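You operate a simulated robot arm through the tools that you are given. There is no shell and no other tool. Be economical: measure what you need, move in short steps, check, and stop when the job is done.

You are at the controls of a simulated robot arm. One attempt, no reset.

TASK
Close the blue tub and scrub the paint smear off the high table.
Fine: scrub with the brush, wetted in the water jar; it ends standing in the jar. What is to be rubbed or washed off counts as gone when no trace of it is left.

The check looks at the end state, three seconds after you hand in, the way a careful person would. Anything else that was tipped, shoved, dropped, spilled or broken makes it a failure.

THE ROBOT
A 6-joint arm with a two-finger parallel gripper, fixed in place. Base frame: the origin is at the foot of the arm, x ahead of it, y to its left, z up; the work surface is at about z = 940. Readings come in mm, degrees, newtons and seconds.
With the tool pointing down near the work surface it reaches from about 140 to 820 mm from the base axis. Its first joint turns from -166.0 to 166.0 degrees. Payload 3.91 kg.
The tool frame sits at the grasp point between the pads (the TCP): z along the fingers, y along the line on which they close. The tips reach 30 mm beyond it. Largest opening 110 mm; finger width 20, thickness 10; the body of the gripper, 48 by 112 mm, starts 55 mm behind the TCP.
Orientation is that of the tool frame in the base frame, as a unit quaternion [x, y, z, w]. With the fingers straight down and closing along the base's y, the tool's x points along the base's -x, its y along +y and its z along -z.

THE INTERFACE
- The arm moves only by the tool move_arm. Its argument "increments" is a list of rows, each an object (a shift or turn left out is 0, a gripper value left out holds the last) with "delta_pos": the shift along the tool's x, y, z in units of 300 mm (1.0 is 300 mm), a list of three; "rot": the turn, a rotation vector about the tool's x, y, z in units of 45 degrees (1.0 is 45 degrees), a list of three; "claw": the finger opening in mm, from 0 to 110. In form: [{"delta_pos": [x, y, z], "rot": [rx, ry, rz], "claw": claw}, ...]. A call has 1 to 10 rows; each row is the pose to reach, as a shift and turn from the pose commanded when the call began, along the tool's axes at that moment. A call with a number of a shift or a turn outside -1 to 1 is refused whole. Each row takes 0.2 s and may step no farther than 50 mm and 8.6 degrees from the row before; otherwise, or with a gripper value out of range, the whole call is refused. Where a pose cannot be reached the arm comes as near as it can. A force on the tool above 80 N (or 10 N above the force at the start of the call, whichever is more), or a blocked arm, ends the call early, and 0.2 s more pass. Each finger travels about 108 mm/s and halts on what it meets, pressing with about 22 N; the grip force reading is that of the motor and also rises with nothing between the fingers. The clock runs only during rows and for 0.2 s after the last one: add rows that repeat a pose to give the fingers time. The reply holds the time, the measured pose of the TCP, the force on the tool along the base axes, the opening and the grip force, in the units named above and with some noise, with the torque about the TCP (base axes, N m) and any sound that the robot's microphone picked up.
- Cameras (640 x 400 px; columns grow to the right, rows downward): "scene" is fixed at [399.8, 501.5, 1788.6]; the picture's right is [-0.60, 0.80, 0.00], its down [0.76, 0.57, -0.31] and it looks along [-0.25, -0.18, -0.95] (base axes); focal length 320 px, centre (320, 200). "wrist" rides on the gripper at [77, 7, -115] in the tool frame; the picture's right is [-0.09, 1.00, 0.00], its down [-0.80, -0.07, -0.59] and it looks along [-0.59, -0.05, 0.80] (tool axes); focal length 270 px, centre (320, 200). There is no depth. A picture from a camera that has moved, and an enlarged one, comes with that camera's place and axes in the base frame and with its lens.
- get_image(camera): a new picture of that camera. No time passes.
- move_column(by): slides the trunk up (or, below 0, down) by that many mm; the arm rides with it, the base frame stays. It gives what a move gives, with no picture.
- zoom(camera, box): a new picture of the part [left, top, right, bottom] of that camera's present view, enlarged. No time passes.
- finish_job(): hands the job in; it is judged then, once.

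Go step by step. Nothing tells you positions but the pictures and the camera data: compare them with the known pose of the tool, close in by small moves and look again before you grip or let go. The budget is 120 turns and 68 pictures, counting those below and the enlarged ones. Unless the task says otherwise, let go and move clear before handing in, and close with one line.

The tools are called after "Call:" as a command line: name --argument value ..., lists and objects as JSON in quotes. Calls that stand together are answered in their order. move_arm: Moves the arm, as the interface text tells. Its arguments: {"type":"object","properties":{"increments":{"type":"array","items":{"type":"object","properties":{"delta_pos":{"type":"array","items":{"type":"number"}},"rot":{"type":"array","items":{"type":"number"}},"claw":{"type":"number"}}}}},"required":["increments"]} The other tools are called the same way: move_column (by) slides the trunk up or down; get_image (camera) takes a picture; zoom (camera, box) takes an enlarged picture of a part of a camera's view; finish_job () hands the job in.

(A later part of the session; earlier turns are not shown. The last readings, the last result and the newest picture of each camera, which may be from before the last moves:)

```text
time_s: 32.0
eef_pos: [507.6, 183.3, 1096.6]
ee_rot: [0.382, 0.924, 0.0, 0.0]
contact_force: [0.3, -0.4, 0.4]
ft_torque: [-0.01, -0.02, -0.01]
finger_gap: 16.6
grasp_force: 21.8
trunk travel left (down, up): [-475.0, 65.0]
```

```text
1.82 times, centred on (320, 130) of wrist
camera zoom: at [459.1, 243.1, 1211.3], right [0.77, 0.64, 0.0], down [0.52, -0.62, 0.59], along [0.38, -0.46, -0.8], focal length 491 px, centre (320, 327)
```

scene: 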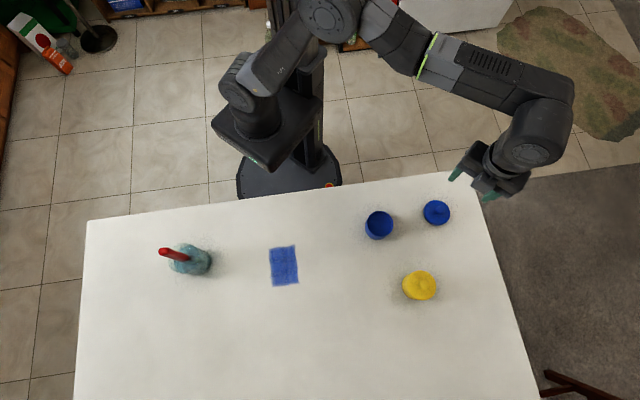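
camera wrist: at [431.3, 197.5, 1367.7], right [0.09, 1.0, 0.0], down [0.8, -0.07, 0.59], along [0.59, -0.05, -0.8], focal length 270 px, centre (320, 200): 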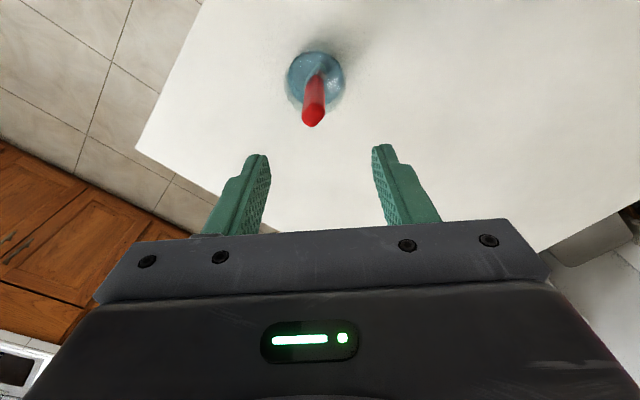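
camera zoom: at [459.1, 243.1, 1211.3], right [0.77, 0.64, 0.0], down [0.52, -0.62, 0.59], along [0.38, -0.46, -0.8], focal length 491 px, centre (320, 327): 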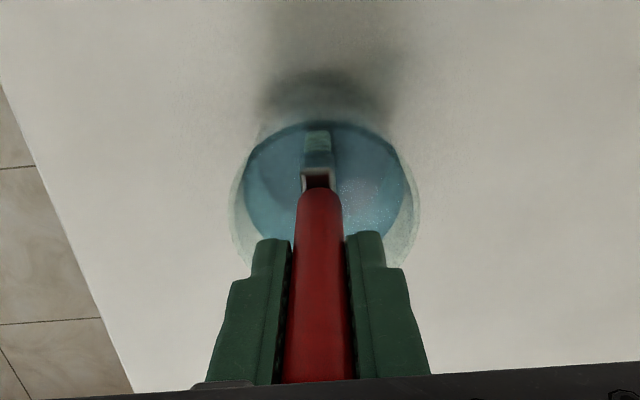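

The brush is gripped at a 16.6 mm gap and the bristles have been in the water. I'll lift straight up out of the jar.

Call:
move_arm --increments '[{"delta_pos": [0, 0, -0.05]}, {"delta_pos": [0, 0, -0.13]}, {"delta_pos": [0, 0, -0.23]}, {"delta_pos": [0, 0, -0.33]}, {"delta_pos": [0, 0, -0.43]}, {"delta_pos": [0, 0, -0.5]}, {"delta_pos": [0, 0, -0.5]}]'

Call:
get_image --camera "wrist"

Call:
zoom --camera "scene" --box '[100, 180, 260, 300]'

```text
time_s: 33.6
eef_pos: [510.2, 184.7, 1246.0]
ee_rot: [0.383, 0.924, -0.001, 0.0]
contact_force: [0.9, -0.5, -0.3]
ft_torque: [0.04, 0.05, -0.03]
finger_gap: 16.5
grasp_force: 21.9
trunk travel left (down, up): [-475.0, 65.0]
```

```text
28 pictures are left
camera wrist: at [460.1, 244.1, 1359.6], right [0.77, 0.64, 0.0], down [0.52, -0.62, 0.59], along [0.38, -0.46, -0.8], focal length 270 px, centre (320, 200)
```

wrist: 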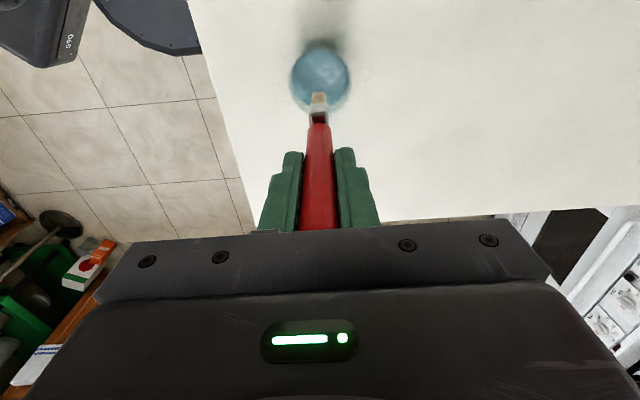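

```text
3.33 times, centred on (180, 240) of scene
camera zoom: at [399.8, 501.5, 1788.6], right [-0.6, 0.8, 0.0], down [0.76, 0.57, -0.31], along [-0.25, -0.18, -0.95], focal length 1066 px, centre (787, 67)
```

zoom: 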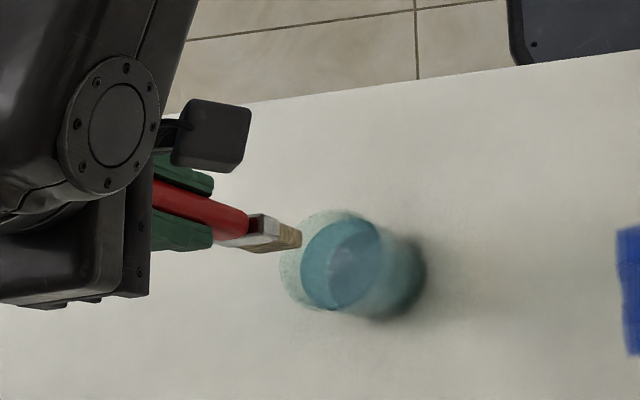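

The brush hangs clear, with bristle ends about 150 mm below the TCP, leaning slightly. I'll carry it over the smear and look at the bristles' position.

Call:
move_arm --increments '[{"delta_pos": [0.14, 0.027, 0]}, {"delta_pos": [0.28, 0.055, 0]}, {"delta_pos": [0.42, 0.082, 0]}, {"delta_pos": [0.56, 0.11, 0]}, {"delta_pos": [0.71, 0.138, 0]}, {"delta_pos": [0.71, 0.138, 0.15]}, {"delta_pos": [0.71, 0.138, 0.3]}, {"delta_pos": [0.71, 0.138, 0.4]}, {"delta_pos": [0.71, 0.138, 0.4]}]'

Call:
zoom --camera "wrist" --box '[200, 20, 440, 240]'

Call:
zoom --camera "scene" --box '[220, 220, 340, 310]'

```text
time_s: 35.6
eef_pos: [385.5, 363.8, 1123.4]
ee_rot: [0.383, 0.924, 0.0, 0.0]
contact_force: [0.3, -0.3, -0.5]
ft_torque: [0.0, -0.01, 0.02]
finger_gap: 16.7
grasp_force: 22.1
trunk travel left (down, up): [-475.0, 65.0]
```

```text
1.82 times, centred on (320, 130) of wrist
camera zoom: at [337.3, 424.5, 1238.2], right [0.77, 0.64, 0.0], down [0.52, -0.62, 0.59], along [0.38, -0.46, -0.8], focal length 491 px, centre (320, 327)
```

zoom: 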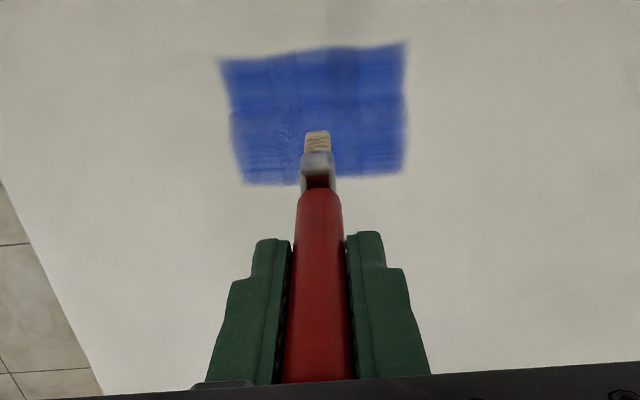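

```text
4.44 times, centred on (280, 265) of scene
camera zoom: at [399.8, 501.5, 1788.6], right [-0.6, 0.8, 0.0], down [0.76, 0.57, -0.31], along [-0.25, -0.18, -0.95], focal length 1421 px, centre (498, -89)
```

zoom: 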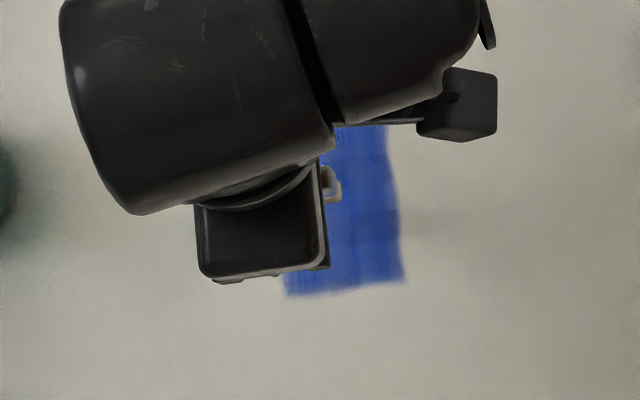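

The bristles are over the smear; in tool coordinates it spans x −30..+41 and y ±51. I'll lower until the bristles touch.

Call:
move_arm --increments '[{"delta_pos": [0, 0, 0.05]}, {"delta_pos": [0, 0, 0.09]}, {"delta_pos": [0, 0, 0.1]}, {"delta_pos": [0, 0, 0.1]}]'

Call:
move_arm --increments '[{"delta_pos": [0, 0, 0.007]}, {"delta_pos": [0, 0, 0.013]}, {"delta_pos": [0, 0, 0.013]}]'

```text
time_s: 36.6
eef_pos: [386.7, 364.0, 1094.9]
ee_rot: [0.382, 0.924, 0.0, 0.0]
contact_force: [-0.4, 0.0, -0.9]
ft_torque: [0.01, 0.01, 0.01]
finger_gap: 16.8
grasp_force: 22.1
trunk travel left (down, up): [-475.0, 65.0]
```

```text
time_s: 37.4
eef_pos: [387.2, 364.4, 1090.5]
ee_rot: [0.382, 0.924, 0.0, 0.0]
contact_force: [-0.3, 0.1, -0.6]
ft_torque: [0.0, -0.01, 0.02]
finger_gap: 16.5
grasp_force: 22.1
trunk travel left (down, up): [-475.0, 65.0]
```

Call:
move_arm --increments '[{"delta_pos": [0, 0, 0.006]}, {"delta_pos": [0, 0, 0.01]}, {"delta_pos": [0, 0, 0.01]}]'

Call:
zoom --camera "wrist" --box '[220, 20, 420, 160]'

```text
time_s: 38.2
eef_pos: [387.1, 362.9, 1088.6]
ee_rot: [0.383, 0.924, 0.0, 0.0]
contact_force: [-1.0, -0.1, -0.6]
ft_torque: [-0.02, 0.0, 0.03]
finger_gap: 16.6
grasp_force: 22.0
trunk travel left (down, up): [-475.0, 65.0]
```

```text
2.86 times, centred on (320, 90) of wrist
camera zoom: at [337.9, 423.6, 1202.6], right [0.77, 0.64, 0.0], down [0.52, -0.62, 0.59], along [0.38, -0.46, -0.8], focal length 772 px, centre (320, 514)
```

zoom: 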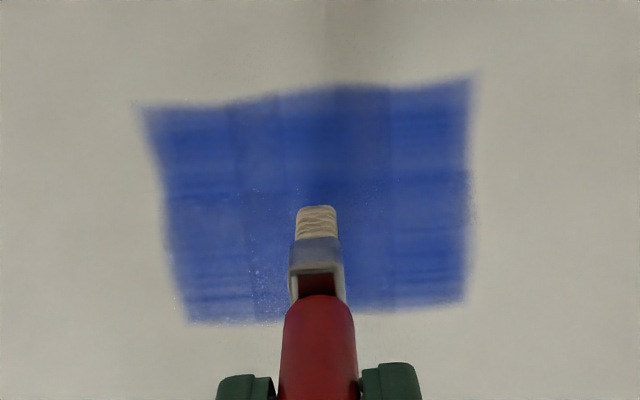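

No contact yet; going lower in small steps.

Call:
move_arm --increments '[{"delta_pos": [0, 0, 0.006]}, {"delta_pos": [0, 0, 0.01]}, {"delta_pos": [0, 0, 0.01]}]'

Call:
move_arm --increments '[{"delta_pos": [0, 0, 0.006]}, {"delta_pos": [0, 0, 0.01]}, {"delta_pos": [0, 0, 0.01]}]'

Call:
move_arm --increments '[{"delta_pos": [0, 0, 0.006]}, {"delta_pos": [0, 0, 0.01]}, {"delta_pos": [0, 0, 0.01]}]'

```text
time_s: 39.0
eef_pos: [387.4, 363.6, 1085.7]
ee_rot: [0.383, 0.924, 0.0, 0.0]
contact_force: [-0.5, 0.3, -0.5]
ft_torque: [-0.01, 0.0, -0.02]
finger_gap: 16.5
grasp_force: 21.8
trunk travel left (down, up): [-475.0, 65.0]
```

```text
time_s: 39.8
eef_pos: [386.6, 364.0, 1081.4]
ee_rot: [0.383, 0.924, -0.001, 0.0]
contact_force: [0.5, -0.1, -0.6]
ft_torque: [0.01, -0.01, -0.03]
finger_gap: 16.7
grasp_force: 22.0
trunk travel left (down, up): [-475.0, 65.0]
```

```text
time_s: 40.6
eef_pos: [385.9, 363.6, 1079.0]
ee_rot: [0.382, 0.924, 0.0, 0.001]
contact_force: [0.6, 1.0, -0.2]
ft_torque: [-0.05, 0.0, -0.03]
finger_gap: 16.5
grasp_force: 22.3
trunk travel left (down, up): [-475.0, 65.0]
```

Still free. Continuing with force checks.

Call:
move_arm --increments '[{"delta_pos": [0, 0, 0.006]}, {"delta_pos": [0, 0, 0.01]}, {"delta_pos": [0, 0, 0.01]}]'

Call:
move_arm --increments '[{"delta_pos": [0, 0, 0.006]}, {"delta_pos": [0, 0, 0.01]}, {"delta_pos": [0, 0, 0.01]}]'

Call:
zoom --camera "wrist" --box '[220, 20, 420, 160]'

```text
time_s: 41.4
eef_pos: [386.1, 363.3, 1077.0]
ee_rot: [0.383, 0.924, 0.0, 0.001]
contact_force: [-0.5, -0.1, -0.5]
ft_torque: [0.0, 0.0, -0.04]
finger_gap: 16.4
grasp_force: 21.8
trunk travel left (down, up): [-475.0, 65.0]
```

```text
time_s: 42.2
eef_pos: [386.3, 363.8, 1072.5]
ee_rot: [0.383, 0.924, 0.0, 0.0]
contact_force: [0.1, 0.1, -0.6]
ft_torque: [-0.02, -0.03, 0.01]
finger_gap: 16.6
grasp_force: 22.2
trunk travel left (down, up): [-475.0, 65.0]
```

```text
2.86 times, centred on (320, 90) of wrist
camera zoom: at [338.1, 424.1, 1187.8], right [0.77, 0.64, 0.0], down [0.52, -0.62, 0.59], along [0.38, -0.46, -0.8], focal length 772 px, centre (320, 514)
```

zoom: 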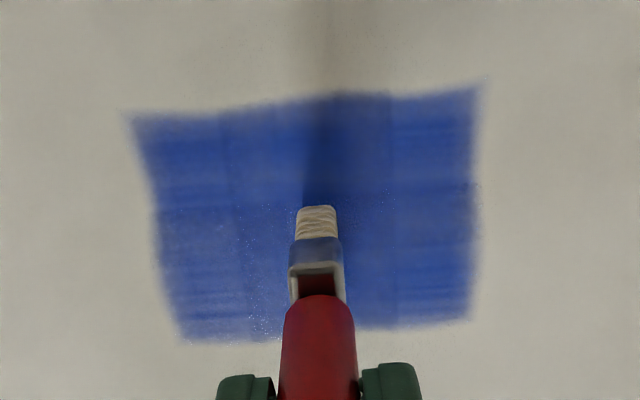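

The contact shadow is closing on the tip. A few more millimetres.

Call:
move_arm --increments '[{"delta_pos": [0, 0, 0.006]}, {"delta_pos": [0, 0, 0.01]}, {"delta_pos": [0, 0, 0.01]}]'

Call:
move_arm --increments '[{"delta_pos": [0, 0, 0.006]}, {"delta_pos": [0, 0, 0.01]}, {"delta_pos": [0, 0, 0.01]}]'

Call:
move_arm --increments '[{"delta_pos": [0, 0, 0.006]}, {"delta_pos": [0, 0, 0.01]}, {"delta_pos": [0, 0, 0.01]}]'

```text
time_s: 43.0
eef_pos: [386.0, 364.0, 1070.1]
ee_rot: [0.382, 0.924, 0.0, 0.0]
contact_force: [-0.3, -0.4, -0.4]
ft_torque: [0.03, 0.02, 0.01]
finger_gap: 16.4
grasp_force: 22.7
trunk travel left (down, up): [-475.0, 65.0]
```

```text
time_s: 43.8
eef_pos: [385.5, 363.6, 1066.5]
ee_rot: [0.383, 0.924, 0.0, 0.0]
contact_force: [-0.1, 0.2, -0.6]
ft_torque: [0.03, -0.01, -0.01]
finger_gap: 16.7
grasp_force: 22.1
trunk travel left (down, up): [-475.0, 65.0]
```

```text
time_s: 44.6
eef_pos: [386.3, 363.2, 1065.6]
ee_rot: [0.383, 0.924, 0.001, 0.001]
contact_force: [-0.2, 0.5, 16.5]
ft_torque: [-0.01, 0.01, 0.03]
finger_gap: 16.7
grasp_force: 22.1
trunk travel left (down, up): [-475.0, 65.0]
```

Contact at 16 N, TCP z≈1065. First a test stroke along the long axis to see how it cleans.

Call:
move_arm --increments '[{"delta_pos": [0, 0.06, 0]}, {"delta_pos": [0, 0.12, 0]}, {"delta_pos": [0, 0.18, 0]}, {"delta_pos": [0, 0.12, 0]}, {"delta_pos": [0, 0.06, 0]}, {"delta_pos": [0, 0, 0]}, {"delta_pos": [0, -0.06, 0]}, {"delta_pos": [0, -0.12, 0]}, {"delta_pos": [0, -0.19, 0]}]'

Call:
get_image --camera "wrist"

```text
time_s: 46.6
eef_pos: [346.6, 321.5, 1063.6]
ee_rot: [0.383, 0.924, -0.002, -0.001]
contact_force: [-0.4, 0.0, 13.9]
ft_torque: [-0.09, 0.05, 0.02]
finger_gap: 16.6
grasp_force: 22.4
trunk travel left (down, up): [-475.0, 65.0]
```

```text
22 pictures are left
camera wrist: at [297.2, 382.2, 1178.0], right [0.77, 0.64, 0.0], down [0.52, -0.61, 0.59], along [0.38, -0.46, -0.8], focal length 270 px, centre (320, 200)
```

wrist: 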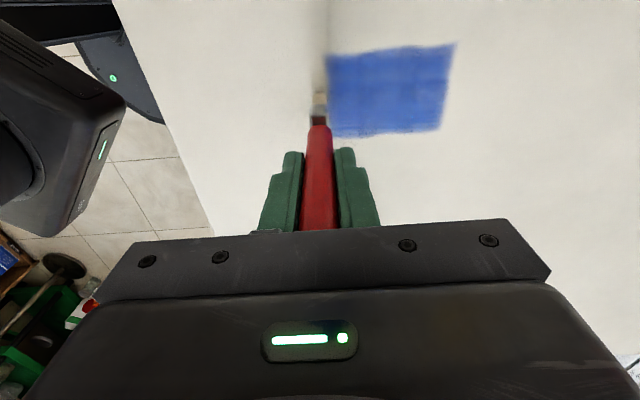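

Call:
zoom --camera "wrist" --box '[290, 20, 490, 150]'

```text
3.08 times, centred on (390, 85) of wrist
camera zoom: at [297.2, 382.2, 1178.0], right [0.77, 0.64, 0.0], down [0.52, -0.61, 0.59], along [0.38, -0.46, -0.8], focal length 832 px, centre (105, 554)
```

zoom: 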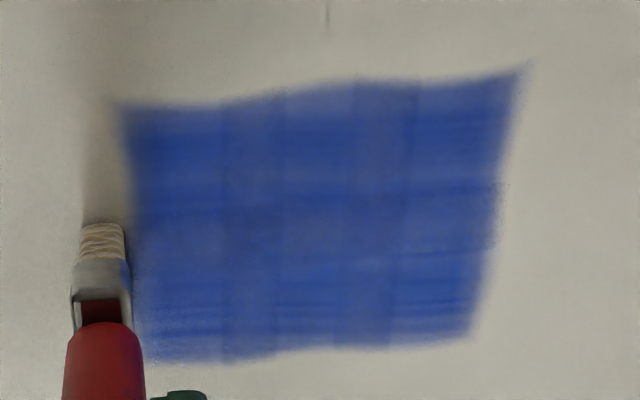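

Little change after one light pass. I'll press a bit more and make several passes on the same lane to see the effect.

Call:
move_arm --increments '[{"delta_pos": [0, 0.1, 0.008]}, {"delta_pos": [0, 0.22, 0.008]}, {"delta_pos": [0, 0.35, 0.008]}, {"delta_pos": [0, 0.22, 0.008]}, {"delta_pos": [0, 0.1, 0.008]}, {"delta_pos": [0, 0, 0.008]}, {"delta_pos": [0, 0.12, 0.008]}, {"delta_pos": [0, 0.25, 0.008]}, {"delta_pos": [0, 0.35, 0.008]}]'

Call:
move_arm --increments '[{"delta_pos": [0, -0.1, 0]}, {"delta_pos": [0, -0.22, 0]}, {"delta_pos": [0, -0.35, 0]}, {"delta_pos": [0, -0.22, 0]}, {"delta_pos": [0, -0.1, 0]}, {"delta_pos": [0, 0, 0]}, {"delta_pos": [0, -0.12, 0]}, {"delta_pos": [0, -0.25, 0]}, {"delta_pos": [0, -0.35, 0]}]'

Call:
zoom --camera "wrist" --box '[290, 20, 490, 150]'

```text
time_s: 48.6
eef_pos: [420.4, 399.8, 1062.3]
ee_rot: [0.382, 0.924, 0.0, 0.0]
contact_force: [-0.5, 0.1, -0.1]
ft_torque: [-0.01, 0.0, -0.01]
finger_gap: 16.4
grasp_force: 22.0
trunk travel left (down, up): [-475.0, 65.0]
```

```text
time_s: 50.6
eef_pos: [346.4, 321.5, 1062.0]
ee_rot: [0.383, 0.924, 0.0, 0.0]
contact_force: [0.1, -0.3, -1.1]
ft_torque: [0.0, -0.02, -0.01]
finger_gap: 16.6
grasp_force: 21.5
trunk travel left (down, up): [-475.0, 65.0]
```

```text
3.08 times, centred on (390, 85) of wrist
camera zoom: at [297.6, 380.8, 1176.1], right [0.77, 0.64, 0.0], down [0.52, -0.62, 0.59], along [0.38, -0.46, -0.8], focal length 832 px, centre (105, 554)
```

zoom: 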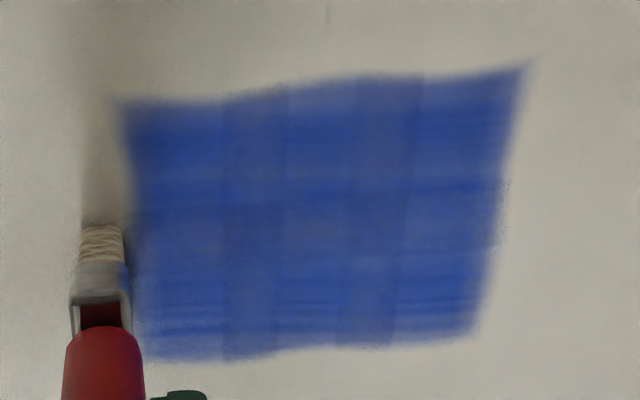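

The stroke had no visible effect and the brush slid up a little in the grip, so the press must be gentler. The bristles look dry, so I'll go back, dip them properly, then scrub with lighter force.

Call:
move_arm --increments '[{"delta_pos": [0, 0, -0.15]}, {"delta_pos": [0, 0, -0.3]}, {"delta_pos": [0, 0, -0.45]}, {"delta_pos": [0, 0, -0.6]}, {"delta_pos": [-0.14, 0.012, -0.62]}, {"delta_pos": [-0.28, 0.024, -0.62]}, {"delta_pos": [-0.42, 0.036, -0.62]}, {"delta_pos": [-0.56, 0.048, -0.62]}, {"delta_pos": [-0.703, 0.059, -0.62]}, {"delta_pos": [-0.703, 0.059, -0.62]}]'

Call:
zoom --camera "wrist" --box '[220, 20, 420, 160]'

Call:
zoom --camera "scene" --box '[130, 210, 310, 310]'

```text
time_s: 52.8
eef_pos: [508.9, 187.6, 1248.3]
ee_rot: [0.383, 0.924, 0.0, 0.0]
contact_force: [0.7, -0.4, -0.6]
ft_torque: [-0.05, 0.02, -0.02]
finger_gap: 16.8
grasp_force: 22.3
trunk travel left (down, up): [-475.0, 65.0]
```

```text
2.86 times, centred on (320, 90) of wrist
camera zoom: at [460.3, 247.7, 1363.0], right [0.77, 0.64, 0.0], down [0.52, -0.62, 0.59], along [0.38, -0.46, -0.8], focal length 772 px, centre (320, 514)
```

zoom: 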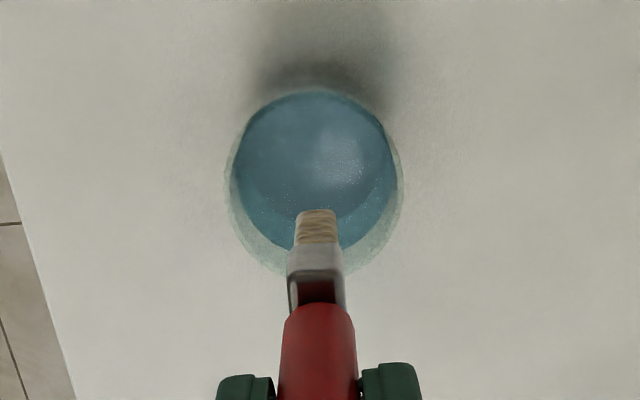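

```text
3.56 times, centred on (220, 260) of scene
camera zoom: at [399.8, 501.5, 1788.6], right [-0.6, 0.8, 0.0], down [0.76, 0.57, -0.31], along [-0.25, -0.18, -0.95], focal length 1137 px, centre (676, -13)
```

zoom: 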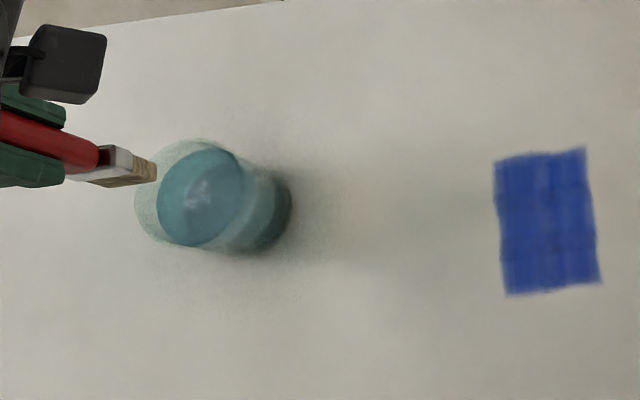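

The brush is centred over the jar. I'll lower it into the water with a pause and a little back-and-forth, watching the force.

Call:
move_arm --increments '[{"delta_pos": [0, 0, 0.15]}, {"delta_pos": [0, 0, 0.3]}, {"delta_pos": [0, 0, 0.42]}, {"delta_pos": [0, 0, 0.5]}, {"delta_pos": [0, 0, 0.5]}, {"delta_pos": [0, 0, 0.5]}, {"delta_pos": [0, 0, 0.5]}]'

Call:
move_arm --increments '[{"delta_pos": [0, 0, 0.015]}, {"delta_pos": [0, 0, 0.03]}, {"delta_pos": [0, 0, 0.03]}]'

Call:
zoom --camera "scene" --box '[130, 210, 250, 300]'

```text
time_s: 54.4
eef_pos: [507.7, 186.6, 1099.1]
ee_rot: [0.383, 0.924, 0.0, 0.0]
contact_force: [0.0, -0.1, -1.4]
ft_torque: [-0.04, -0.01, -0.03]
finger_gap: 16.6
grasp_force: 22.6
trunk travel left (down, up): [-475.0, 65.0]
```

```text
time_s: 55.2
eef_pos: [506.8, 186.6, 1090.7]
ee_rot: [0.382, 0.924, 0.002, 0.002]
contact_force: [1.8, -0.6, 15.0]
ft_torque: [-0.05, -0.07, 0.02]
finger_gap: 17.0
grasp_force: 22.1
trunk travel left (down, up): [-475.0, 65.0]
```

```text
4.44 times, centred on (190, 255) of scene
camera zoom: at [399.8, 501.5, 1788.6], right [-0.6, 0.8, 0.0], down [0.76, 0.57, -0.31], along [-0.25, -0.18, -0.95], focal length 1421 px, centre (898, -44)
```

zoom: 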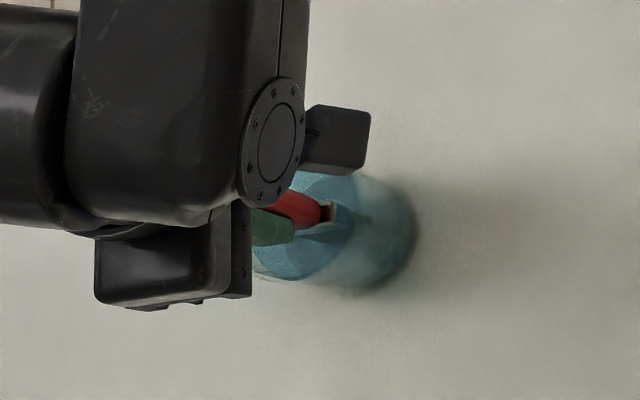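

The floor of the jar is felt at TCP z≈1091 and the bristles are under water. I'll soak a moment, then lift out and return to the smear.

Call:
move_arm --increments '[{"delta_pos": [0, 0, -0.01]}, {"delta_pos": [0, 0, -0.01]}, {"delta_pos": [0, 0, -0.01]}, {"delta_pos": [0, 0, -0.01]}, {"delta_pos": [0, 0, -0.01]}, {"delta_pos": [0, 0, -0.12]}, {"delta_pos": [0, 0, -0.24]}, {"delta_pos": [0, 0, -0.36]}, {"delta_pos": [0, 0, -0.47]}, {"delta_pos": [0, 0, -0.47]}]'

Call:
move_arm --increments '[{"delta_pos": [0.14, -0.007, 0]}, {"delta_pos": [0.28, -0.014, 0]}, {"delta_pos": [0.42, -0.021, 0]}, {"delta_pos": [0.56, -0.028, 0]}, {"delta_pos": [0.703, -0.033, 0]}, {"delta_pos": [0.703, -0.033, 0.15]}, {"delta_pos": [0.703, -0.033, 0.3]}, {"delta_pos": [0.703, -0.033, 0.45]}, {"delta_pos": [0.703, -0.033, 0.535]}, {"delta_pos": [0.703, -0.033, 0.535]}]'

```text
time_s: 57.4
eef_pos: [509.9, 187.2, 1230.3]
ee_rot: [0.383, 0.924, 0.0, 0.0]
contact_force: [-0.5, -0.2, -0.5]
ft_torque: [-0.02, -0.01, 0.01]
finger_gap: 16.6
grasp_force: 21.8
trunk travel left (down, up): [-475.0, 65.0]
```

```text
time_s: 59.6
eef_pos: [351.3, 328.9, 1069.4]
ee_rot: [0.382, 0.924, 0.0, 0.0]
contact_force: [0.1, 0.3, -0.3]
ft_torque: [-0.02, 0.01, -0.01]
finger_gap: 16.5
grasp_force: 21.7
trunk travel left (down, up): [-475.0, 65.0]
```

Now lowering gently to find contact.

Call:
move_arm --increments '[{"delta_pos": [0, 0, 0.01]}, {"delta_pos": [0, 0, 0.02]}, {"delta_pos": [0, 0, 0.02]}]'

Call:
move_arm --increments '[{"delta_pos": [0, 0, 0.005]}, {"delta_pos": [0, 0, 0.005]}]'

Call:
move_arm --increments '[{"delta_pos": [0, 0, 0.005]}, {"delta_pos": [0, 0, 0.005]}]'

```text
time_s: 60.4
eef_pos: [351.2, 329.1, 1063.4]
ee_rot: [0.382, 0.924, 0.0, 0.0]
contact_force: [-0.2, -0.3, -0.4]
ft_torque: [-0.03, 0.0, -0.03]
finger_gap: 16.6
grasp_force: 22.1
trunk travel left (down, up): [-475.0, 65.0]
```

```text
time_s: 61.0
eef_pos: [352.0, 329.1, 1061.8]
ee_rot: [0.383, 0.924, 0.0, 0.0]
contact_force: [-0.7, 0.6, 0.2]
ft_torque: [0.01, 0.0, 0.03]
finger_gap: 16.6
grasp_force: 22.2
trunk travel left (down, up): [-475.0, 65.0]
```

```text
time_s: 61.6
eef_pos: [351.4, 328.7, 1061.3]
ee_rot: [0.383, 0.924, -0.001, 0.0]
contact_force: [-0.9, -0.2, 2.7]
ft_torque: [0.07, 0.05, 0.0]
finger_gap: 16.8
grasp_force: 21.7
trunk travel left (down, up): [-475.0, 65.0]
```

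Contact begins at about 1061. I'll press roughly 1 mm more and stroke this lane back and forth slowly.

Call:
move_arm --increments '[{"delta_pos": [0, 0, 0.003]}, {"delta_pos": [0, 0.08, 0.003]}, {"delta_pos": [0, 0.16, 0.003]}, {"delta_pos": [0, 0.24, 0.003]}, {"delta_pos": [0, 0.33, 0.003]}, {"delta_pos": [0, 0.24, 0.003]}, {"delta_pos": [0, 0.16, 0.003]}, {"delta_pos": [0, 0.08, 0.003]}, {"delta_pos": [0, 0, 0.003]}, {"delta_pos": [0, -0.01, 0.003]}]'

Call:
zoom --camera "wrist" --box '[290, 20, 490, 150]'

```text
time_s: 63.8
eef_pos: [348.9, 325.1, 1060.0]
ee_rot: [0.383, 0.924, 0.001, 0.0]
contact_force: [4.6, 2.9, 14.6]
ft_torque: [0.36, -0.52, -0.01]
finger_gap: 16.6
grasp_force: 22.7
trunk travel left (down, up): [-475.0, 65.0]
```

```text
3.08 times, centred on (390, 85) of wrist
camera zoom: at [300.4, 385.3, 1173.6], right [0.77, 0.64, 0.0], down [0.52, -0.62, 0.59], along [0.38, -0.45, -0.8], focal length 832 px, centre (105, 554)
```

zoom: 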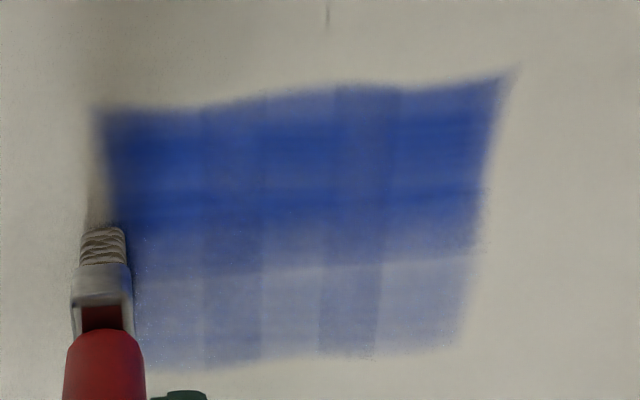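

It's wet now (bristles darkened) and the paint is fading over a band about 40 mm wide. More passes on this lane, then the other half.

Call:
move_arm --increments '[{"delta_pos": [0, 0.12, 0]}, {"delta_pos": [0, 0.24, 0]}, {"delta_pos": [0, 0.35, 0]}, {"delta_pos": [0, 0.24, 0]}, {"delta_pos": [0, 0.12, 0]}, {"delta_pos": [0, 0, 0]}, {"delta_pos": [0, 0.12, 0]}, {"delta_pos": [0, 0.24, 0]}, {"delta_pos": [0, 0.35, 0]}]'

Call:
move_arm --increments '[{"delta_pos": [0.06, 0, 0]}, {"delta_pos": [0.1, 0, 0]}, {"delta_pos": [0.1, -0.12, 0]}, {"delta_pos": [0.1, -0.24, 0]}, {"delta_pos": [0.1, -0.35, 0]}, {"delta_pos": [0.1, -0.24, 0]}, {"delta_pos": [0.1, -0.12, 0]}, {"delta_pos": [0.1, 0, 0]}, {"delta_pos": [0.1, -0.12, 0]}, {"delta_pos": [0.1, -0.24, 0]}]'

Call:
move_arm --increments '[{"delta_pos": [0, -0.11, 0]}, {"delta_pos": [0, 0, 0]}, {"delta_pos": [0, 0.12, 0]}, {"delta_pos": [0, 0.24, 0]}, {"delta_pos": [0, 0.12, 0]}, {"delta_pos": [0, 0, 0]}, {"delta_pos": [0, -0.11, 0]}]'

Call:
zoom --camera "wrist" --box '[280, 20, 480, 150]'

```text
time_s: 65.8
eef_pos: [425.5, 402.6, 1059.5]
ee_rot: [0.382, 0.924, 0.0, 0.001]
contact_force: [0.1, -0.2, -1.3]
ft_torque: [-0.03, -0.01, -0.01]
finger_gap: 16.7
grasp_force: 22.1
trunk travel left (down, up): [-475.0, 65.0]
```

```text
time_s: 68.0
eef_pos: [351.6, 372.2, 1059.4]
ee_rot: [0.383, 0.924, -0.001, 0.0]
contact_force: [-0.3, 0.4, -0.6]
ft_torque: [-0.05, -0.03, -0.02]
finger_gap: 16.4
grasp_force: 21.3
trunk travel left (down, up): [-475.0, 65.0]
```

```text
time_s: 69.6
eef_pos: [328.3, 348.8, 1059.4]
ee_rot: [0.382, 0.924, -0.001, 0.0]
contact_force: [-0.4, -0.1, 0.0]
ft_torque: [-0.04, 0.01, -0.01]
finger_gap: 16.6
grasp_force: 22.0
trunk travel left (down, up): [-475.0, 65.0]
```

```text
3.08 times, centred on (380, 85) of wrist
camera zoom: at [280.0, 409.3, 1173.1], right [0.77, 0.64, 0.0], down [0.52, -0.62, 0.59], along [0.38, -0.46, -0.8], focal length 832 px, centre (135, 554)
```

zoom: 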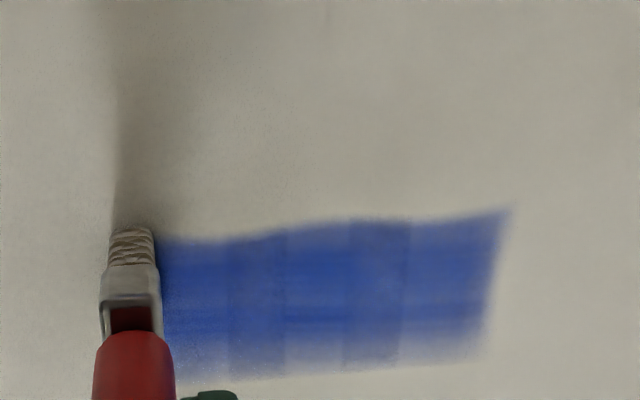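

The far lane was done without contact, since the brush crept up again. I'll re-press about 1.5 mm and stroke here more slowly.

Call:
move_arm --increments '[{"delta_pos": [0, 0, 0.004]}, {"delta_pos": [0, 0, 0.004]}]'

Call:
move_arm --increments '[{"delta_pos": [0, 0, 0.003]}, {"delta_pos": [0, 0, 0.003]}]'

```text
time_s: 70.2
eef_pos: [329.0, 349.6, 1057.1]
ee_rot: [0.383, 0.924, 0.0, 0.0]
contact_force: [-0.3, -0.2, 4.7]
ft_torque: [0.0, 0.06, 0.0]
finger_gap: 16.4
grasp_force: 22.1
trunk travel left (down, up): [-475.0, 65.0]
```

```text
time_s: 70.8
eef_pos: [327.9, 348.6, 1057.6]
ee_rot: [0.383, 0.924, 0.001, 0.0]
contact_force: [-1.3, 1.8, 12.7]
ft_torque: [0.26, 0.09, 0.01]
finger_gap: 16.6
grasp_force: 22.0
trunk travel left (down, up): [-475.0, 65.0]
```

Call:
move_arm --increments '[{"delta_pos": [0, 0.09, 0]}, {"delta_pos": [0, 0.18, 0]}, {"delta_pos": [0, 0.27, 0]}, {"delta_pos": [0, 0.36, 0]}, {"delta_pos": [0, 0.27, 0]}, {"delta_pos": [0, 0.18, 0]}, {"delta_pos": [0, 0.09, 0]}, {"delta_pos": [0, 0, 0]}, {"delta_pos": [0, -0.02, 0]}]'

Call:
zoom --camera "wrist" --box '[280, 20, 480, 150]'

```text
time_s: 72.8
eef_pos: [325.2, 343.3, 1056.6]
ee_rot: [0.382, 0.924, 0.001, 0.0]
contact_force: [4.4, 4.2, 15.7]
ft_torque: [0.51, -0.54, 0.01]
finger_gap: 16.4
grasp_force: 22.5
trunk travel left (down, up): [-475.0, 65.0]
```

```text
3.08 times, centred on (380, 85) of wrist
camera zoom: at [274.9, 404.2, 1172.0], right [0.77, 0.64, 0.0], down [0.52, -0.62, 0.59], along [0.38, -0.46, -0.8], focal length 832 px, centre (135, 554)
```

zoom: 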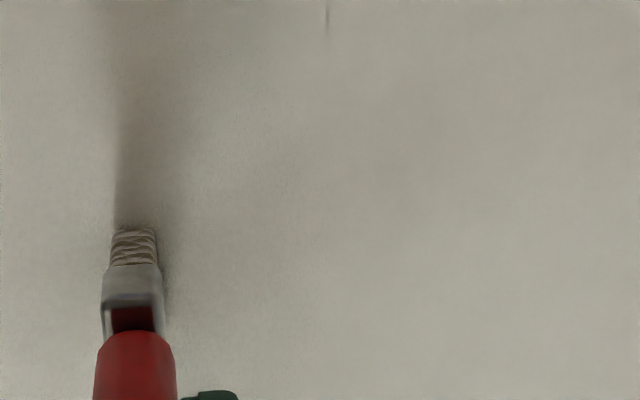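

That half is clean. Now I'll move back to the first lane while in contact and repeat there.

Call:
move_arm --increments '[{"delta_pos": [-0.06, 0, 0]}, {"delta_pos": [-0.11, 0, 0]}, {"delta_pos": [-0.11, 0.09, 0]}, {"delta_pos": [-0.11, 0.18, 0]}, {"delta_pos": [-0.11, 0.27, 0]}, {"delta_pos": [-0.11, 0.38, 0]}]'

Call:
move_arm --increments '[{"delta_pos": [-0.03, 0, 0.002]}, {"delta_pos": [-0.03, -0.09, 0.002]}, {"delta_pos": [-0.03, -0.18, 0.002]}, {"delta_pos": [-0.03, -0.27, 0.002]}, {"delta_pos": [-0.03, -0.38, 0.002]}]'

Call:
get_image --camera "wrist"

```text
time_s: 74.2
eef_pos: [426.7, 401.3, 1056.3]
ee_rot: [0.383, 0.924, 0.002, 0.001]
contact_force: [-0.5, -0.2, 8.5]
ft_torque: [-0.03, -0.07, 0.0]
finger_gap: 16.8
grasp_force: 22.2
trunk travel left (down, up): [-475.0, 65.0]
```

```text
time_s: 75.4
eef_pos: [353.2, 312.9, 1057.5]
ee_rot: [0.383, 0.924, 0.0, 0.001]
contact_force: [-0.1, -1.0, 23.3]
ft_torque: [-0.11, 0.0, -0.01]
finger_gap: 16.7
grasp_force: 21.9
trunk travel left (down, up): [-475.0, 65.0]
```

```text
13 pictures are left
camera wrist: at [304.7, 373.1, 1171.9], right [0.77, 0.64, 0.0], down [0.52, -0.62, 0.59], along [0.38, -0.46, -0.8], focal length 270 px, centre (320, 200)
```

wrist: 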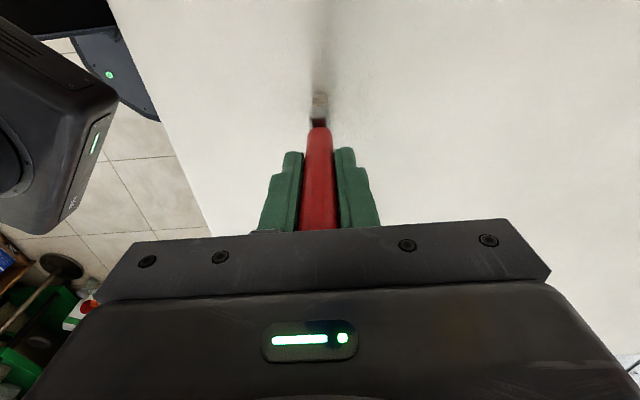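

The smear looks gone from here. I'll lift and carry the brush above the jar, then inspect the whole table.

Call:
move_arm --increments '[{"delta_pos": [0, 0, -0.12]}, {"delta_pos": [0, 0, -0.27]}, {"delta_pos": [0, 0, -0.42]}, {"delta_pos": [0, 0, -0.57]}, {"delta_pos": [-0.13, 0.013, -0.6]}, {"delta_pos": [-0.27, 0.026, -0.6]}, {"delta_pos": [-0.41, 0.039, -0.6]}, {"delta_pos": [-0.54, 0.052, -0.6]}, {"delta_pos": [-0.665, 0.064, -0.6]}, {"delta_pos": [-0.665, 0.064, -0.6]}]'

Call:
zoom --camera "scene" --box '[220, 210, 360, 310]'

Call:
zoom --camera "wrist" --box '[220, 20, 420, 160]'

```text
time_s: 77.6
eef_pos: [507.9, 186.9, 1237.2]
ee_rot: [0.383, 0.924, -0.001, 0.0]
contact_force: [0.1, -0.5, -0.6]
ft_torque: [0.01, -0.04, -0.01]
finger_gap: 16.6
grasp_force: 22.1
trunk travel left (down, up): [-475.0, 65.0]
```

```text
4.00 times, centred on (290, 260) of scene
camera zoom: at [399.8, 501.5, 1788.6], right [-0.6, 0.8, 0.0], down [0.76, 0.57, -0.31], along [-0.25, -0.18, -0.95], focal length 1279 px, centre (440, -40)
```

zoom: 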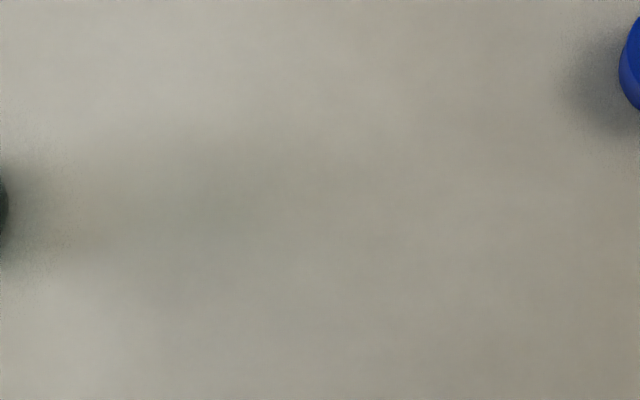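

```text
2.86 times, centred on (320, 90) of wrist
camera zoom: at [459.0, 246.0, 1352.7], right [0.77, 0.64, 0.0], down [0.52, -0.62, 0.59], along [0.38, -0.46, -0.8], focal length 772 px, centre (320, 514)
```

zoom: 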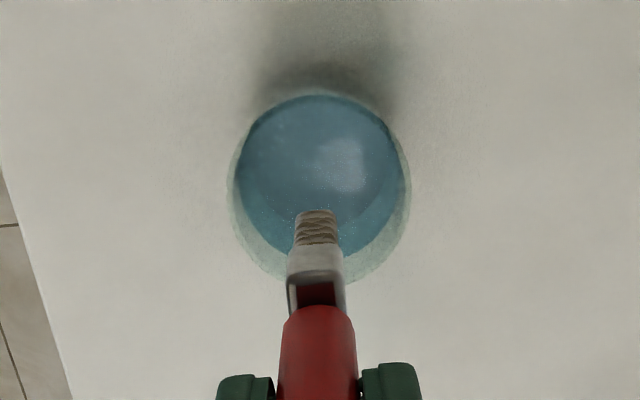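

The table is spotless. I'll lower the brush back into the jar where it originally stood.

Call:
move_arm --increments '[{"delta_pos": [-0.007, -0.007, 0.1]}, {"delta_pos": [-0.007, -0.007, 0.22]}, {"delta_pos": [-0.007, -0.007, 0.34]}, {"delta_pos": [-0.007, -0.007, 0.43]}, {"delta_pos": [-0.007, -0.007, 0.48]}, {"delta_pos": [-0.007, -0.007, 0.48]}]'

Call:
move_arm --increments '[{"delta_pos": [0, 0, 0.006]}, {"delta_pos": [0, 0, 0.01]}, {"delta_pos": [0, 0, 0.01]}]'

```text
time_s: 79.0
eef_pos: [511.2, 185.1, 1091.1]
ee_rot: [0.382, 0.924, -0.001, 0.001]
contact_force: [0.3, -0.2, -1.0]
ft_torque: [0.0, -0.01, 0.0]
finger_gap: 16.7
grasp_force: 22.3
trunk travel left (down, up): [-475.0, 65.0]
```

```text
time_s: 79.8
eef_pos: [509.5, 184.5, 1089.6]
ee_rot: [0.383, 0.924, 0.0, 0.0]
contact_force: [-1.0, -0.3, 0.2]
ft_torque: [-0.02, 0.0, -0.01]
finger_gap: 16.5
grasp_force: 22.2
trunk travel left (down, up): [-475.0, 65.0]
```

Call:
move_arm --increments '[{"delta_pos": [0, 0, 0.005]}, {"delta_pos": [0, 0, 0.005]}]'

Call:
move_arm --increments '[{"delta_pos": [0, 0, 0.005]}, {"delta_pos": [0, 0, 0.005]}]'

```text
time_s: 80.4
eef_pos: [509.8, 185.3, 1088.4]
ee_rot: [0.383, 0.924, 0.0, 0.0]
contact_force: [-0.7, -0.9, -1.4]
ft_torque: [-0.02, 0.01, -0.02]
finger_gap: 16.7
grasp_force: 22.3
trunk travel left (down, up): [-475.0, 65.0]
```

```text
time_s: 81.0
eef_pos: [510.0, 183.6, 1087.8]
ee_rot: [0.382, 0.924, 0.0, 0.001]
contact_force: [-0.4, 2.0, 10.3]
ft_torque: [0.23, -0.04, 0.01]
finger_gap: 16.6
grasp_force: 21.4
trunk travel left (down, up): [-475.0, 65.0]
```

It's resting on the jar floor. I'll release slowly, then check before rising.

Call:
move_arm --increments '[{"delta_pos": [0, 0, -0.004], "claw": 20}, {"delta_pos": [0, 0, -0.004], "claw": 26}, {"delta_pos": [0, 0, -0.004], "claw": 40}, {"delta_pos": [0, 0, -0.004], "claw": 55}, {"delta_pos": [0, 0, -0.004], "claw": 55}, {"delta_pos": [0, 0, -0.004], "claw": 55}]'

Call:
get_image --camera "wrist"

```text
time_s: 82.4
eef_pos: [509.3, 183.9, 1089.3]
ee_rot: [0.383, 0.924, 0.001, -0.001]
contact_force: [0.8, 0.0, 0.8]
ft_torque: [0.0, 0.02, 0.01]
finger_gap: 55.0
grasp_force: 0.2
trunk travel left (down, up): [-475.0, 65.0]
```

```text
10 pictures are left
camera wrist: at [460.5, 243.3, 1202.7], right [0.77, 0.64, 0.0], down [0.52, -0.62, 0.59], along [0.38, -0.46, -0.8], focal length 270 px, centre (320, 200)
```

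wrist: 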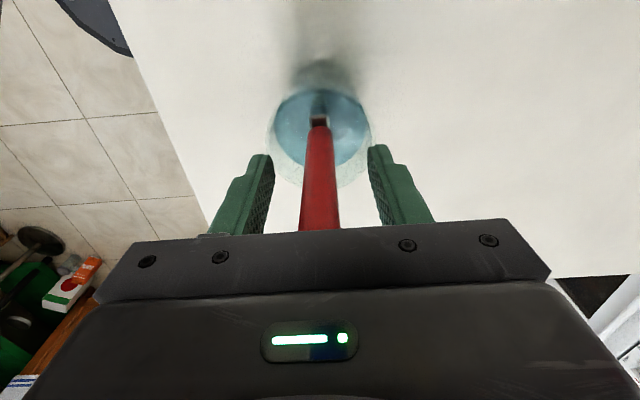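

The brush stands upright between the open fingers. I'll rise straight up and look at everything.

Call:
move_arm --increments '[{"delta_pos": [0, 0, -0.1]}, {"delta_pos": [0, 0, -0.25]}, {"delta_pos": [0, 0, -0.4]}, {"delta_pos": [0, 0, -0.55]}, {"delta_pos": [0.12, 0, -0.6]}, {"delta_pos": [0.25, 0, -0.6]}, {"delta_pos": [0.38, 0, -0.6]}, {"delta_pos": [0.5, 0, -0.6]}]'

Call:
get_image --camera "scene"

Call:
zoom --camera "scene" --box '[130, 210, 250, 300]'

Call:
zoom --camera "scene" --box '[350, 190, 450, 310]'

Call:
get_image --camera "wrist"

```text
time_s: 84.2
eef_pos: [401.6, 291.0, 1265.7]
ee_rot: [0.383, 0.924, 0.0, 0.0]
contact_force: [0.0, -0.3, -0.5]
ft_torque: [-0.01, -0.02, 0.01]
finger_gap: 54.9
grasp_force: 0.2
trunk travel left (down, up): [-475.0, 65.0]
```

```text
9 pictures are left
```

scene: 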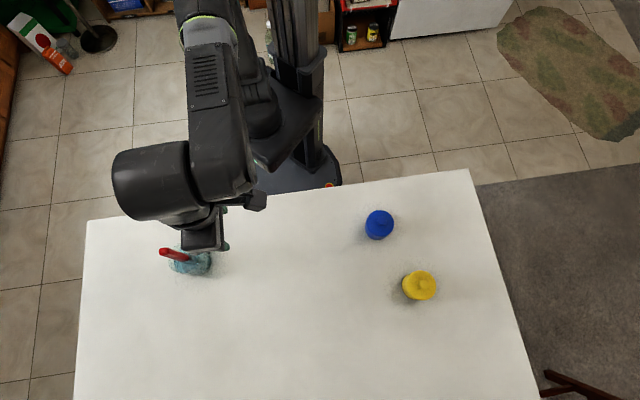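

```text
4.44 times, centred on (190, 255) of scene
camera zoom: at [399.8, 501.5, 1788.6], right [-0.6, 0.8, 0.0], down [0.76, 0.57, -0.31], along [-0.25, -0.18, -0.95], focal length 1421 px, centre (898, -44)
```

zoom: 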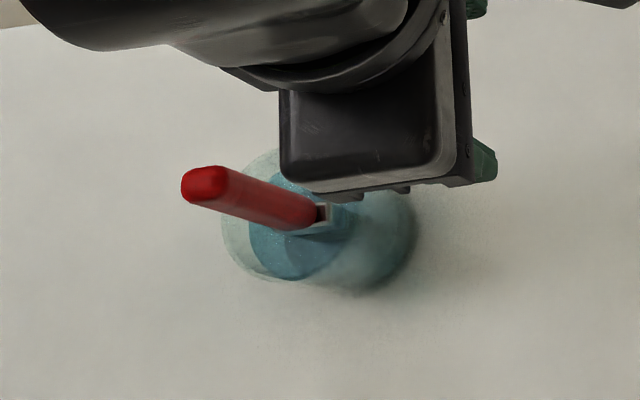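

```text
3.33 times, centred on (400, 250) of scene
camera zoom: at [399.8, 501.5, 1788.6], right [-0.6, 0.8, 0.0], down [0.76, 0.57, -0.31], along [-0.25, -0.18, -0.95], focal length 1066 px, centre (53, 33)
```

zoom: 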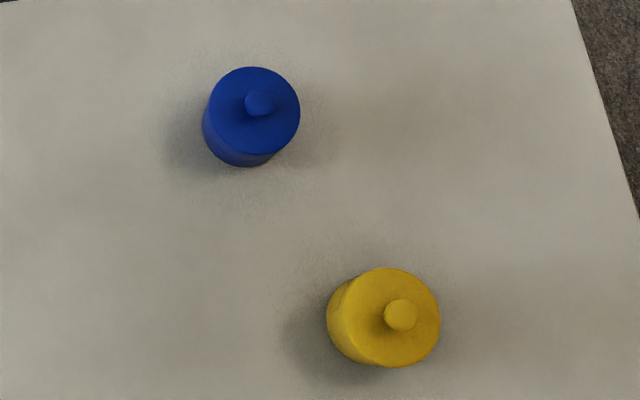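

```text
6 pictures are left
camera wrist: at [353.1, 349.8, 1380.4], right [0.77, 0.64, 0.0], down [0.52, -0.62, 0.59], along [0.38, -0.46, -0.8], focal length 270 px, centre (320, 200)
```

wrist: 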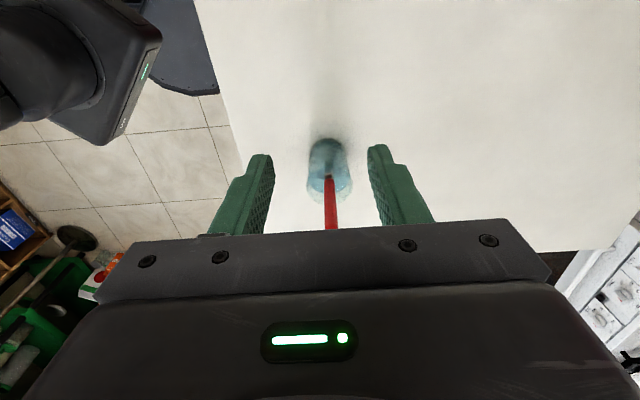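

Everything is in place, but the "snap" was heard during the call in which I released the lid, so I want to be sure it's truly seated. I'll view it and press gently on the knob with closed fingers.

Call:
move_arm --increments '[{"delta_pos": [0.15, -0.01, 0], "claw": 0}, {"delta_pos": [0.3, -0.02, 0]}, {"delta_pos": [0.45, -0.03, 0]}, {"delta_pos": [0.6, -0.045, 0]}, {"delta_pos": [0.75, -0.055, 0]}, {"delta_pos": [0.9, -0.07, 0]}, {"delta_pos": [0.9, -0.07, 0]}]'

Call:
move_arm --increments '[{"delta_pos": [0.1, -0.003, 0]}, {"delta_pos": [0.2, -0.006, 0.1]}, {"delta_pos": [0.2, -0.006, 0.25]}, {"delta_pos": [0.2, -0.006, 0.4]}, {"delta_pos": [0.2, -0.006, 0.52]}, {"delta_pos": [0.2, -0.006, 0.52]}]'

Call:
zoom --camera "wrist" --box '[200, 0, 480, 240]'

```text
time_s: 85.8
eef_pos: [195.0, 466.1, 1265.7]
ee_rot: [0.383, 0.924, 0.0, 0.0]
contact_force: [-0.1, -0.7, -0.6]
ft_torque: [0.01, 0.01, 0.02]
finger_gap: 0.0
grasp_force: 22.2
trunk travel left (down, up): [-475.0, 65.0]
```

```text
time_s: 87.2
eef_pos: [153.0, 505.9, 1111.2]
ee_rot: [0.383, 0.924, 0.0, 0.001]
contact_force: [0.4, 0.3, 0.2]
ft_torque: [0.01, 0.01, 0.0]
finger_gap: 0.1
grasp_force: 21.5
trunk travel left (down, up): [-475.0, 65.0]
```

```text
1.67 times, centred on (340, 120) of wrist
camera zoom: at [104.8, 565.8, 1226.8], right [0.77, 0.64, 0.0], down [0.52, -0.62, 0.59], along [0.38, -0.46, -0.8], focal length 450 px, centre (287, 333)
```

zoom: 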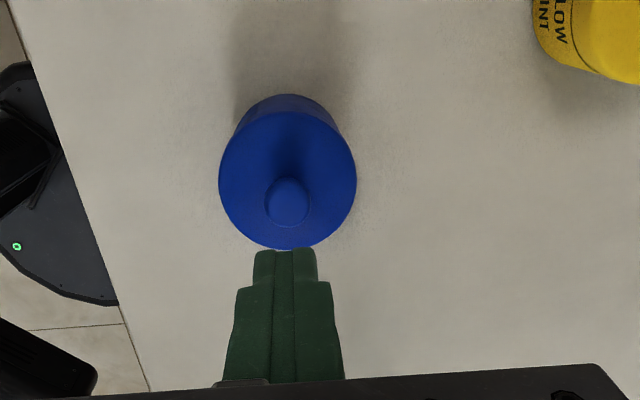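

The lid sits squarely on the tub and the fingers are over the knob. Lowering to press lightly.

Call:
move_arm --increments '[{"delta_pos": [0.007, 0.002, 0.08]}, {"delta_pos": [0.007, 0.002, 0.16]}, {"delta_pos": [0.007, 0.002, 0.175]}, {"delta_pos": [0.007, 0.002, 0.175]}]'

Call:
move_arm --increments '[{"delta_pos": [0, 0, 0.006]}, {"delta_pos": [0, 0, 0.012]}, {"delta_pos": [0, 0, 0.012]}]'

```text
time_s: 88.2
eef_pos: [152.7, 507.7, 1060.4]
ee_rot: [0.383, 0.924, 0.0, 0.0]
contact_force: [0.5, -0.5, -0.3]
ft_torque: [-0.02, -0.01, -0.02]
finger_gap: 0.0
grasp_force: 21.8
trunk travel left (down, up): [-475.0, 65.0]
```

```text
time_s: 89.0
eef_pos: [152.1, 507.9, 1058.2]
ee_rot: [0.383, 0.924, 0.001, -0.002]
contact_force: [-0.2, -0.4, 14.2]
ft_torque: [-0.02, -0.01, 0.03]
finger_gap: 0.0
grasp_force: 22.4
trunk travel left (down, up): [-475.0, 65.0]
```

Call:
move_arm --increments '[{"delta_pos": [0, 0, 0.004]}, {"delta_pos": [0, 0, 0.004]}]'

Call:
move_arm --increments '[{"delta_pos": [0, 0, 0.004]}, {"delta_pos": [0, 0, 0.004]}]'

Call:
move_arm --increments '[{"delta_pos": [0, 0, 0.003]}, {"delta_pos": [0, 0, 0.003]}]'

```text
time_s: 89.6
eef_pos: [152.7, 508.9, 1057.9]
ee_rot: [0.383, 0.924, 0.003, -0.001]
contact_force: [0.7, 4.2, 33.3]
ft_torque: [0.08, -0.08, -0.01]
finger_gap: 0.1
grasp_force: 22.3
trunk travel left (down, up): [-475.0, 65.0]
```

```text
time_s: 90.2
eef_pos: [152.6, 508.8, 1057.8]
ee_rot: [0.382, 0.924, 0.004, 0.0]
contact_force: [3.1, 4.0, 52.1]
ft_torque: [0.08, -0.13, 0.04]
finger_gap: 0.1
grasp_force: 21.6
trunk travel left (down, up): [-475.0, 65.0]
```

```text
time_s: 90.8
eef_pos: [151.2, 506.7, 1057.4]
ee_rot: [0.382, 0.924, 0.005, 0.0]
contact_force: [3.9, 4.4, 57.6]
ft_torque: [0.03, -0.22, 0.03]
finger_gap: 0.2
grasp_force: 22.5
trunk travel left (down, up): [-475.0, 65.0]
```

It stays rigid at 57 N with no further movement, so the lid is fully seated. I'll back off straight up and take a last look.

Call:
move_arm --increments '[{"delta_pos": [0, 0, -0.02]}, {"delta_pos": [0, 0, -0.15]}, {"delta_pos": [0, 0, -0.3]}, {"delta_pos": [0, 0, -0.45]}, {"delta_pos": [0, 0, -0.6]}, {"delta_pos": [0, 0, -0.6], "claw": 50}, {"delta_pos": [-0.15, 0, -0.6]}, {"delta_pos": [-0.3, 0, -0.6]}, {"delta_pos": [-0.45, 0, -0.6]}, {"delta_pos": [-0.45, 0, -0.6]}]'

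Call:
get_image --camera "scene"

Call:
zoom --camera "scene" --box '[350, 190, 450, 310]'

```text
time_s: 93.0
eef_pos: [247.1, 411.0, 1231.0]
ee_rot: [0.382, 0.924, 0.0, 0.0]
contact_force: [-0.2, -0.1, 0.5]
ft_torque: [0.01, 0.02, 0.01]
finger_gap: 49.7
grasp_force: 0.2
trunk travel left (down, up): [-475.0, 65.0]
```

```text
4 pictures are left
```

scene: 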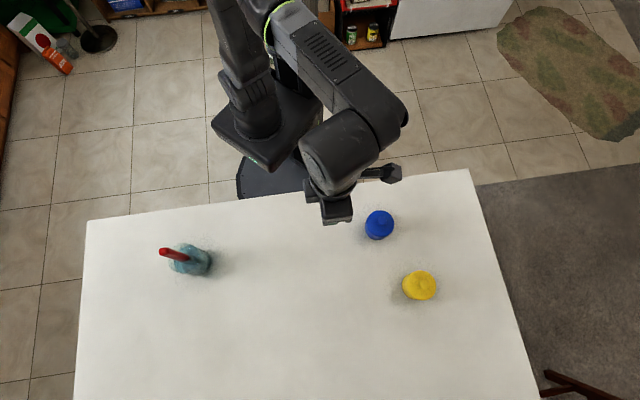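

```text
3.33 times, centred on (400, 250) of scene
camera zoom: at [399.8, 501.5, 1788.6], right [-0.6, 0.8, 0.0], down [0.76, 0.57, -0.31], along [-0.25, -0.18, -0.95], focal length 1066 px, centre (53, 33)
```

zoom: 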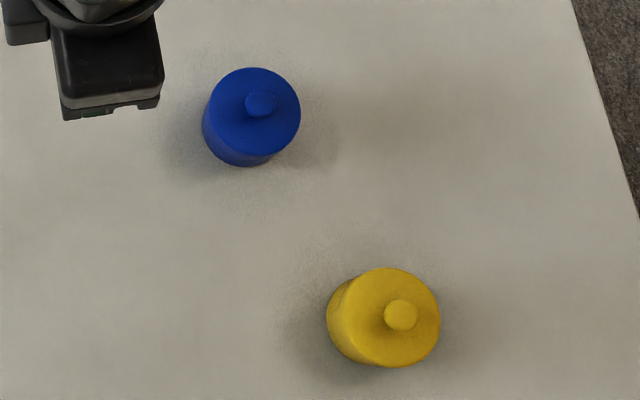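

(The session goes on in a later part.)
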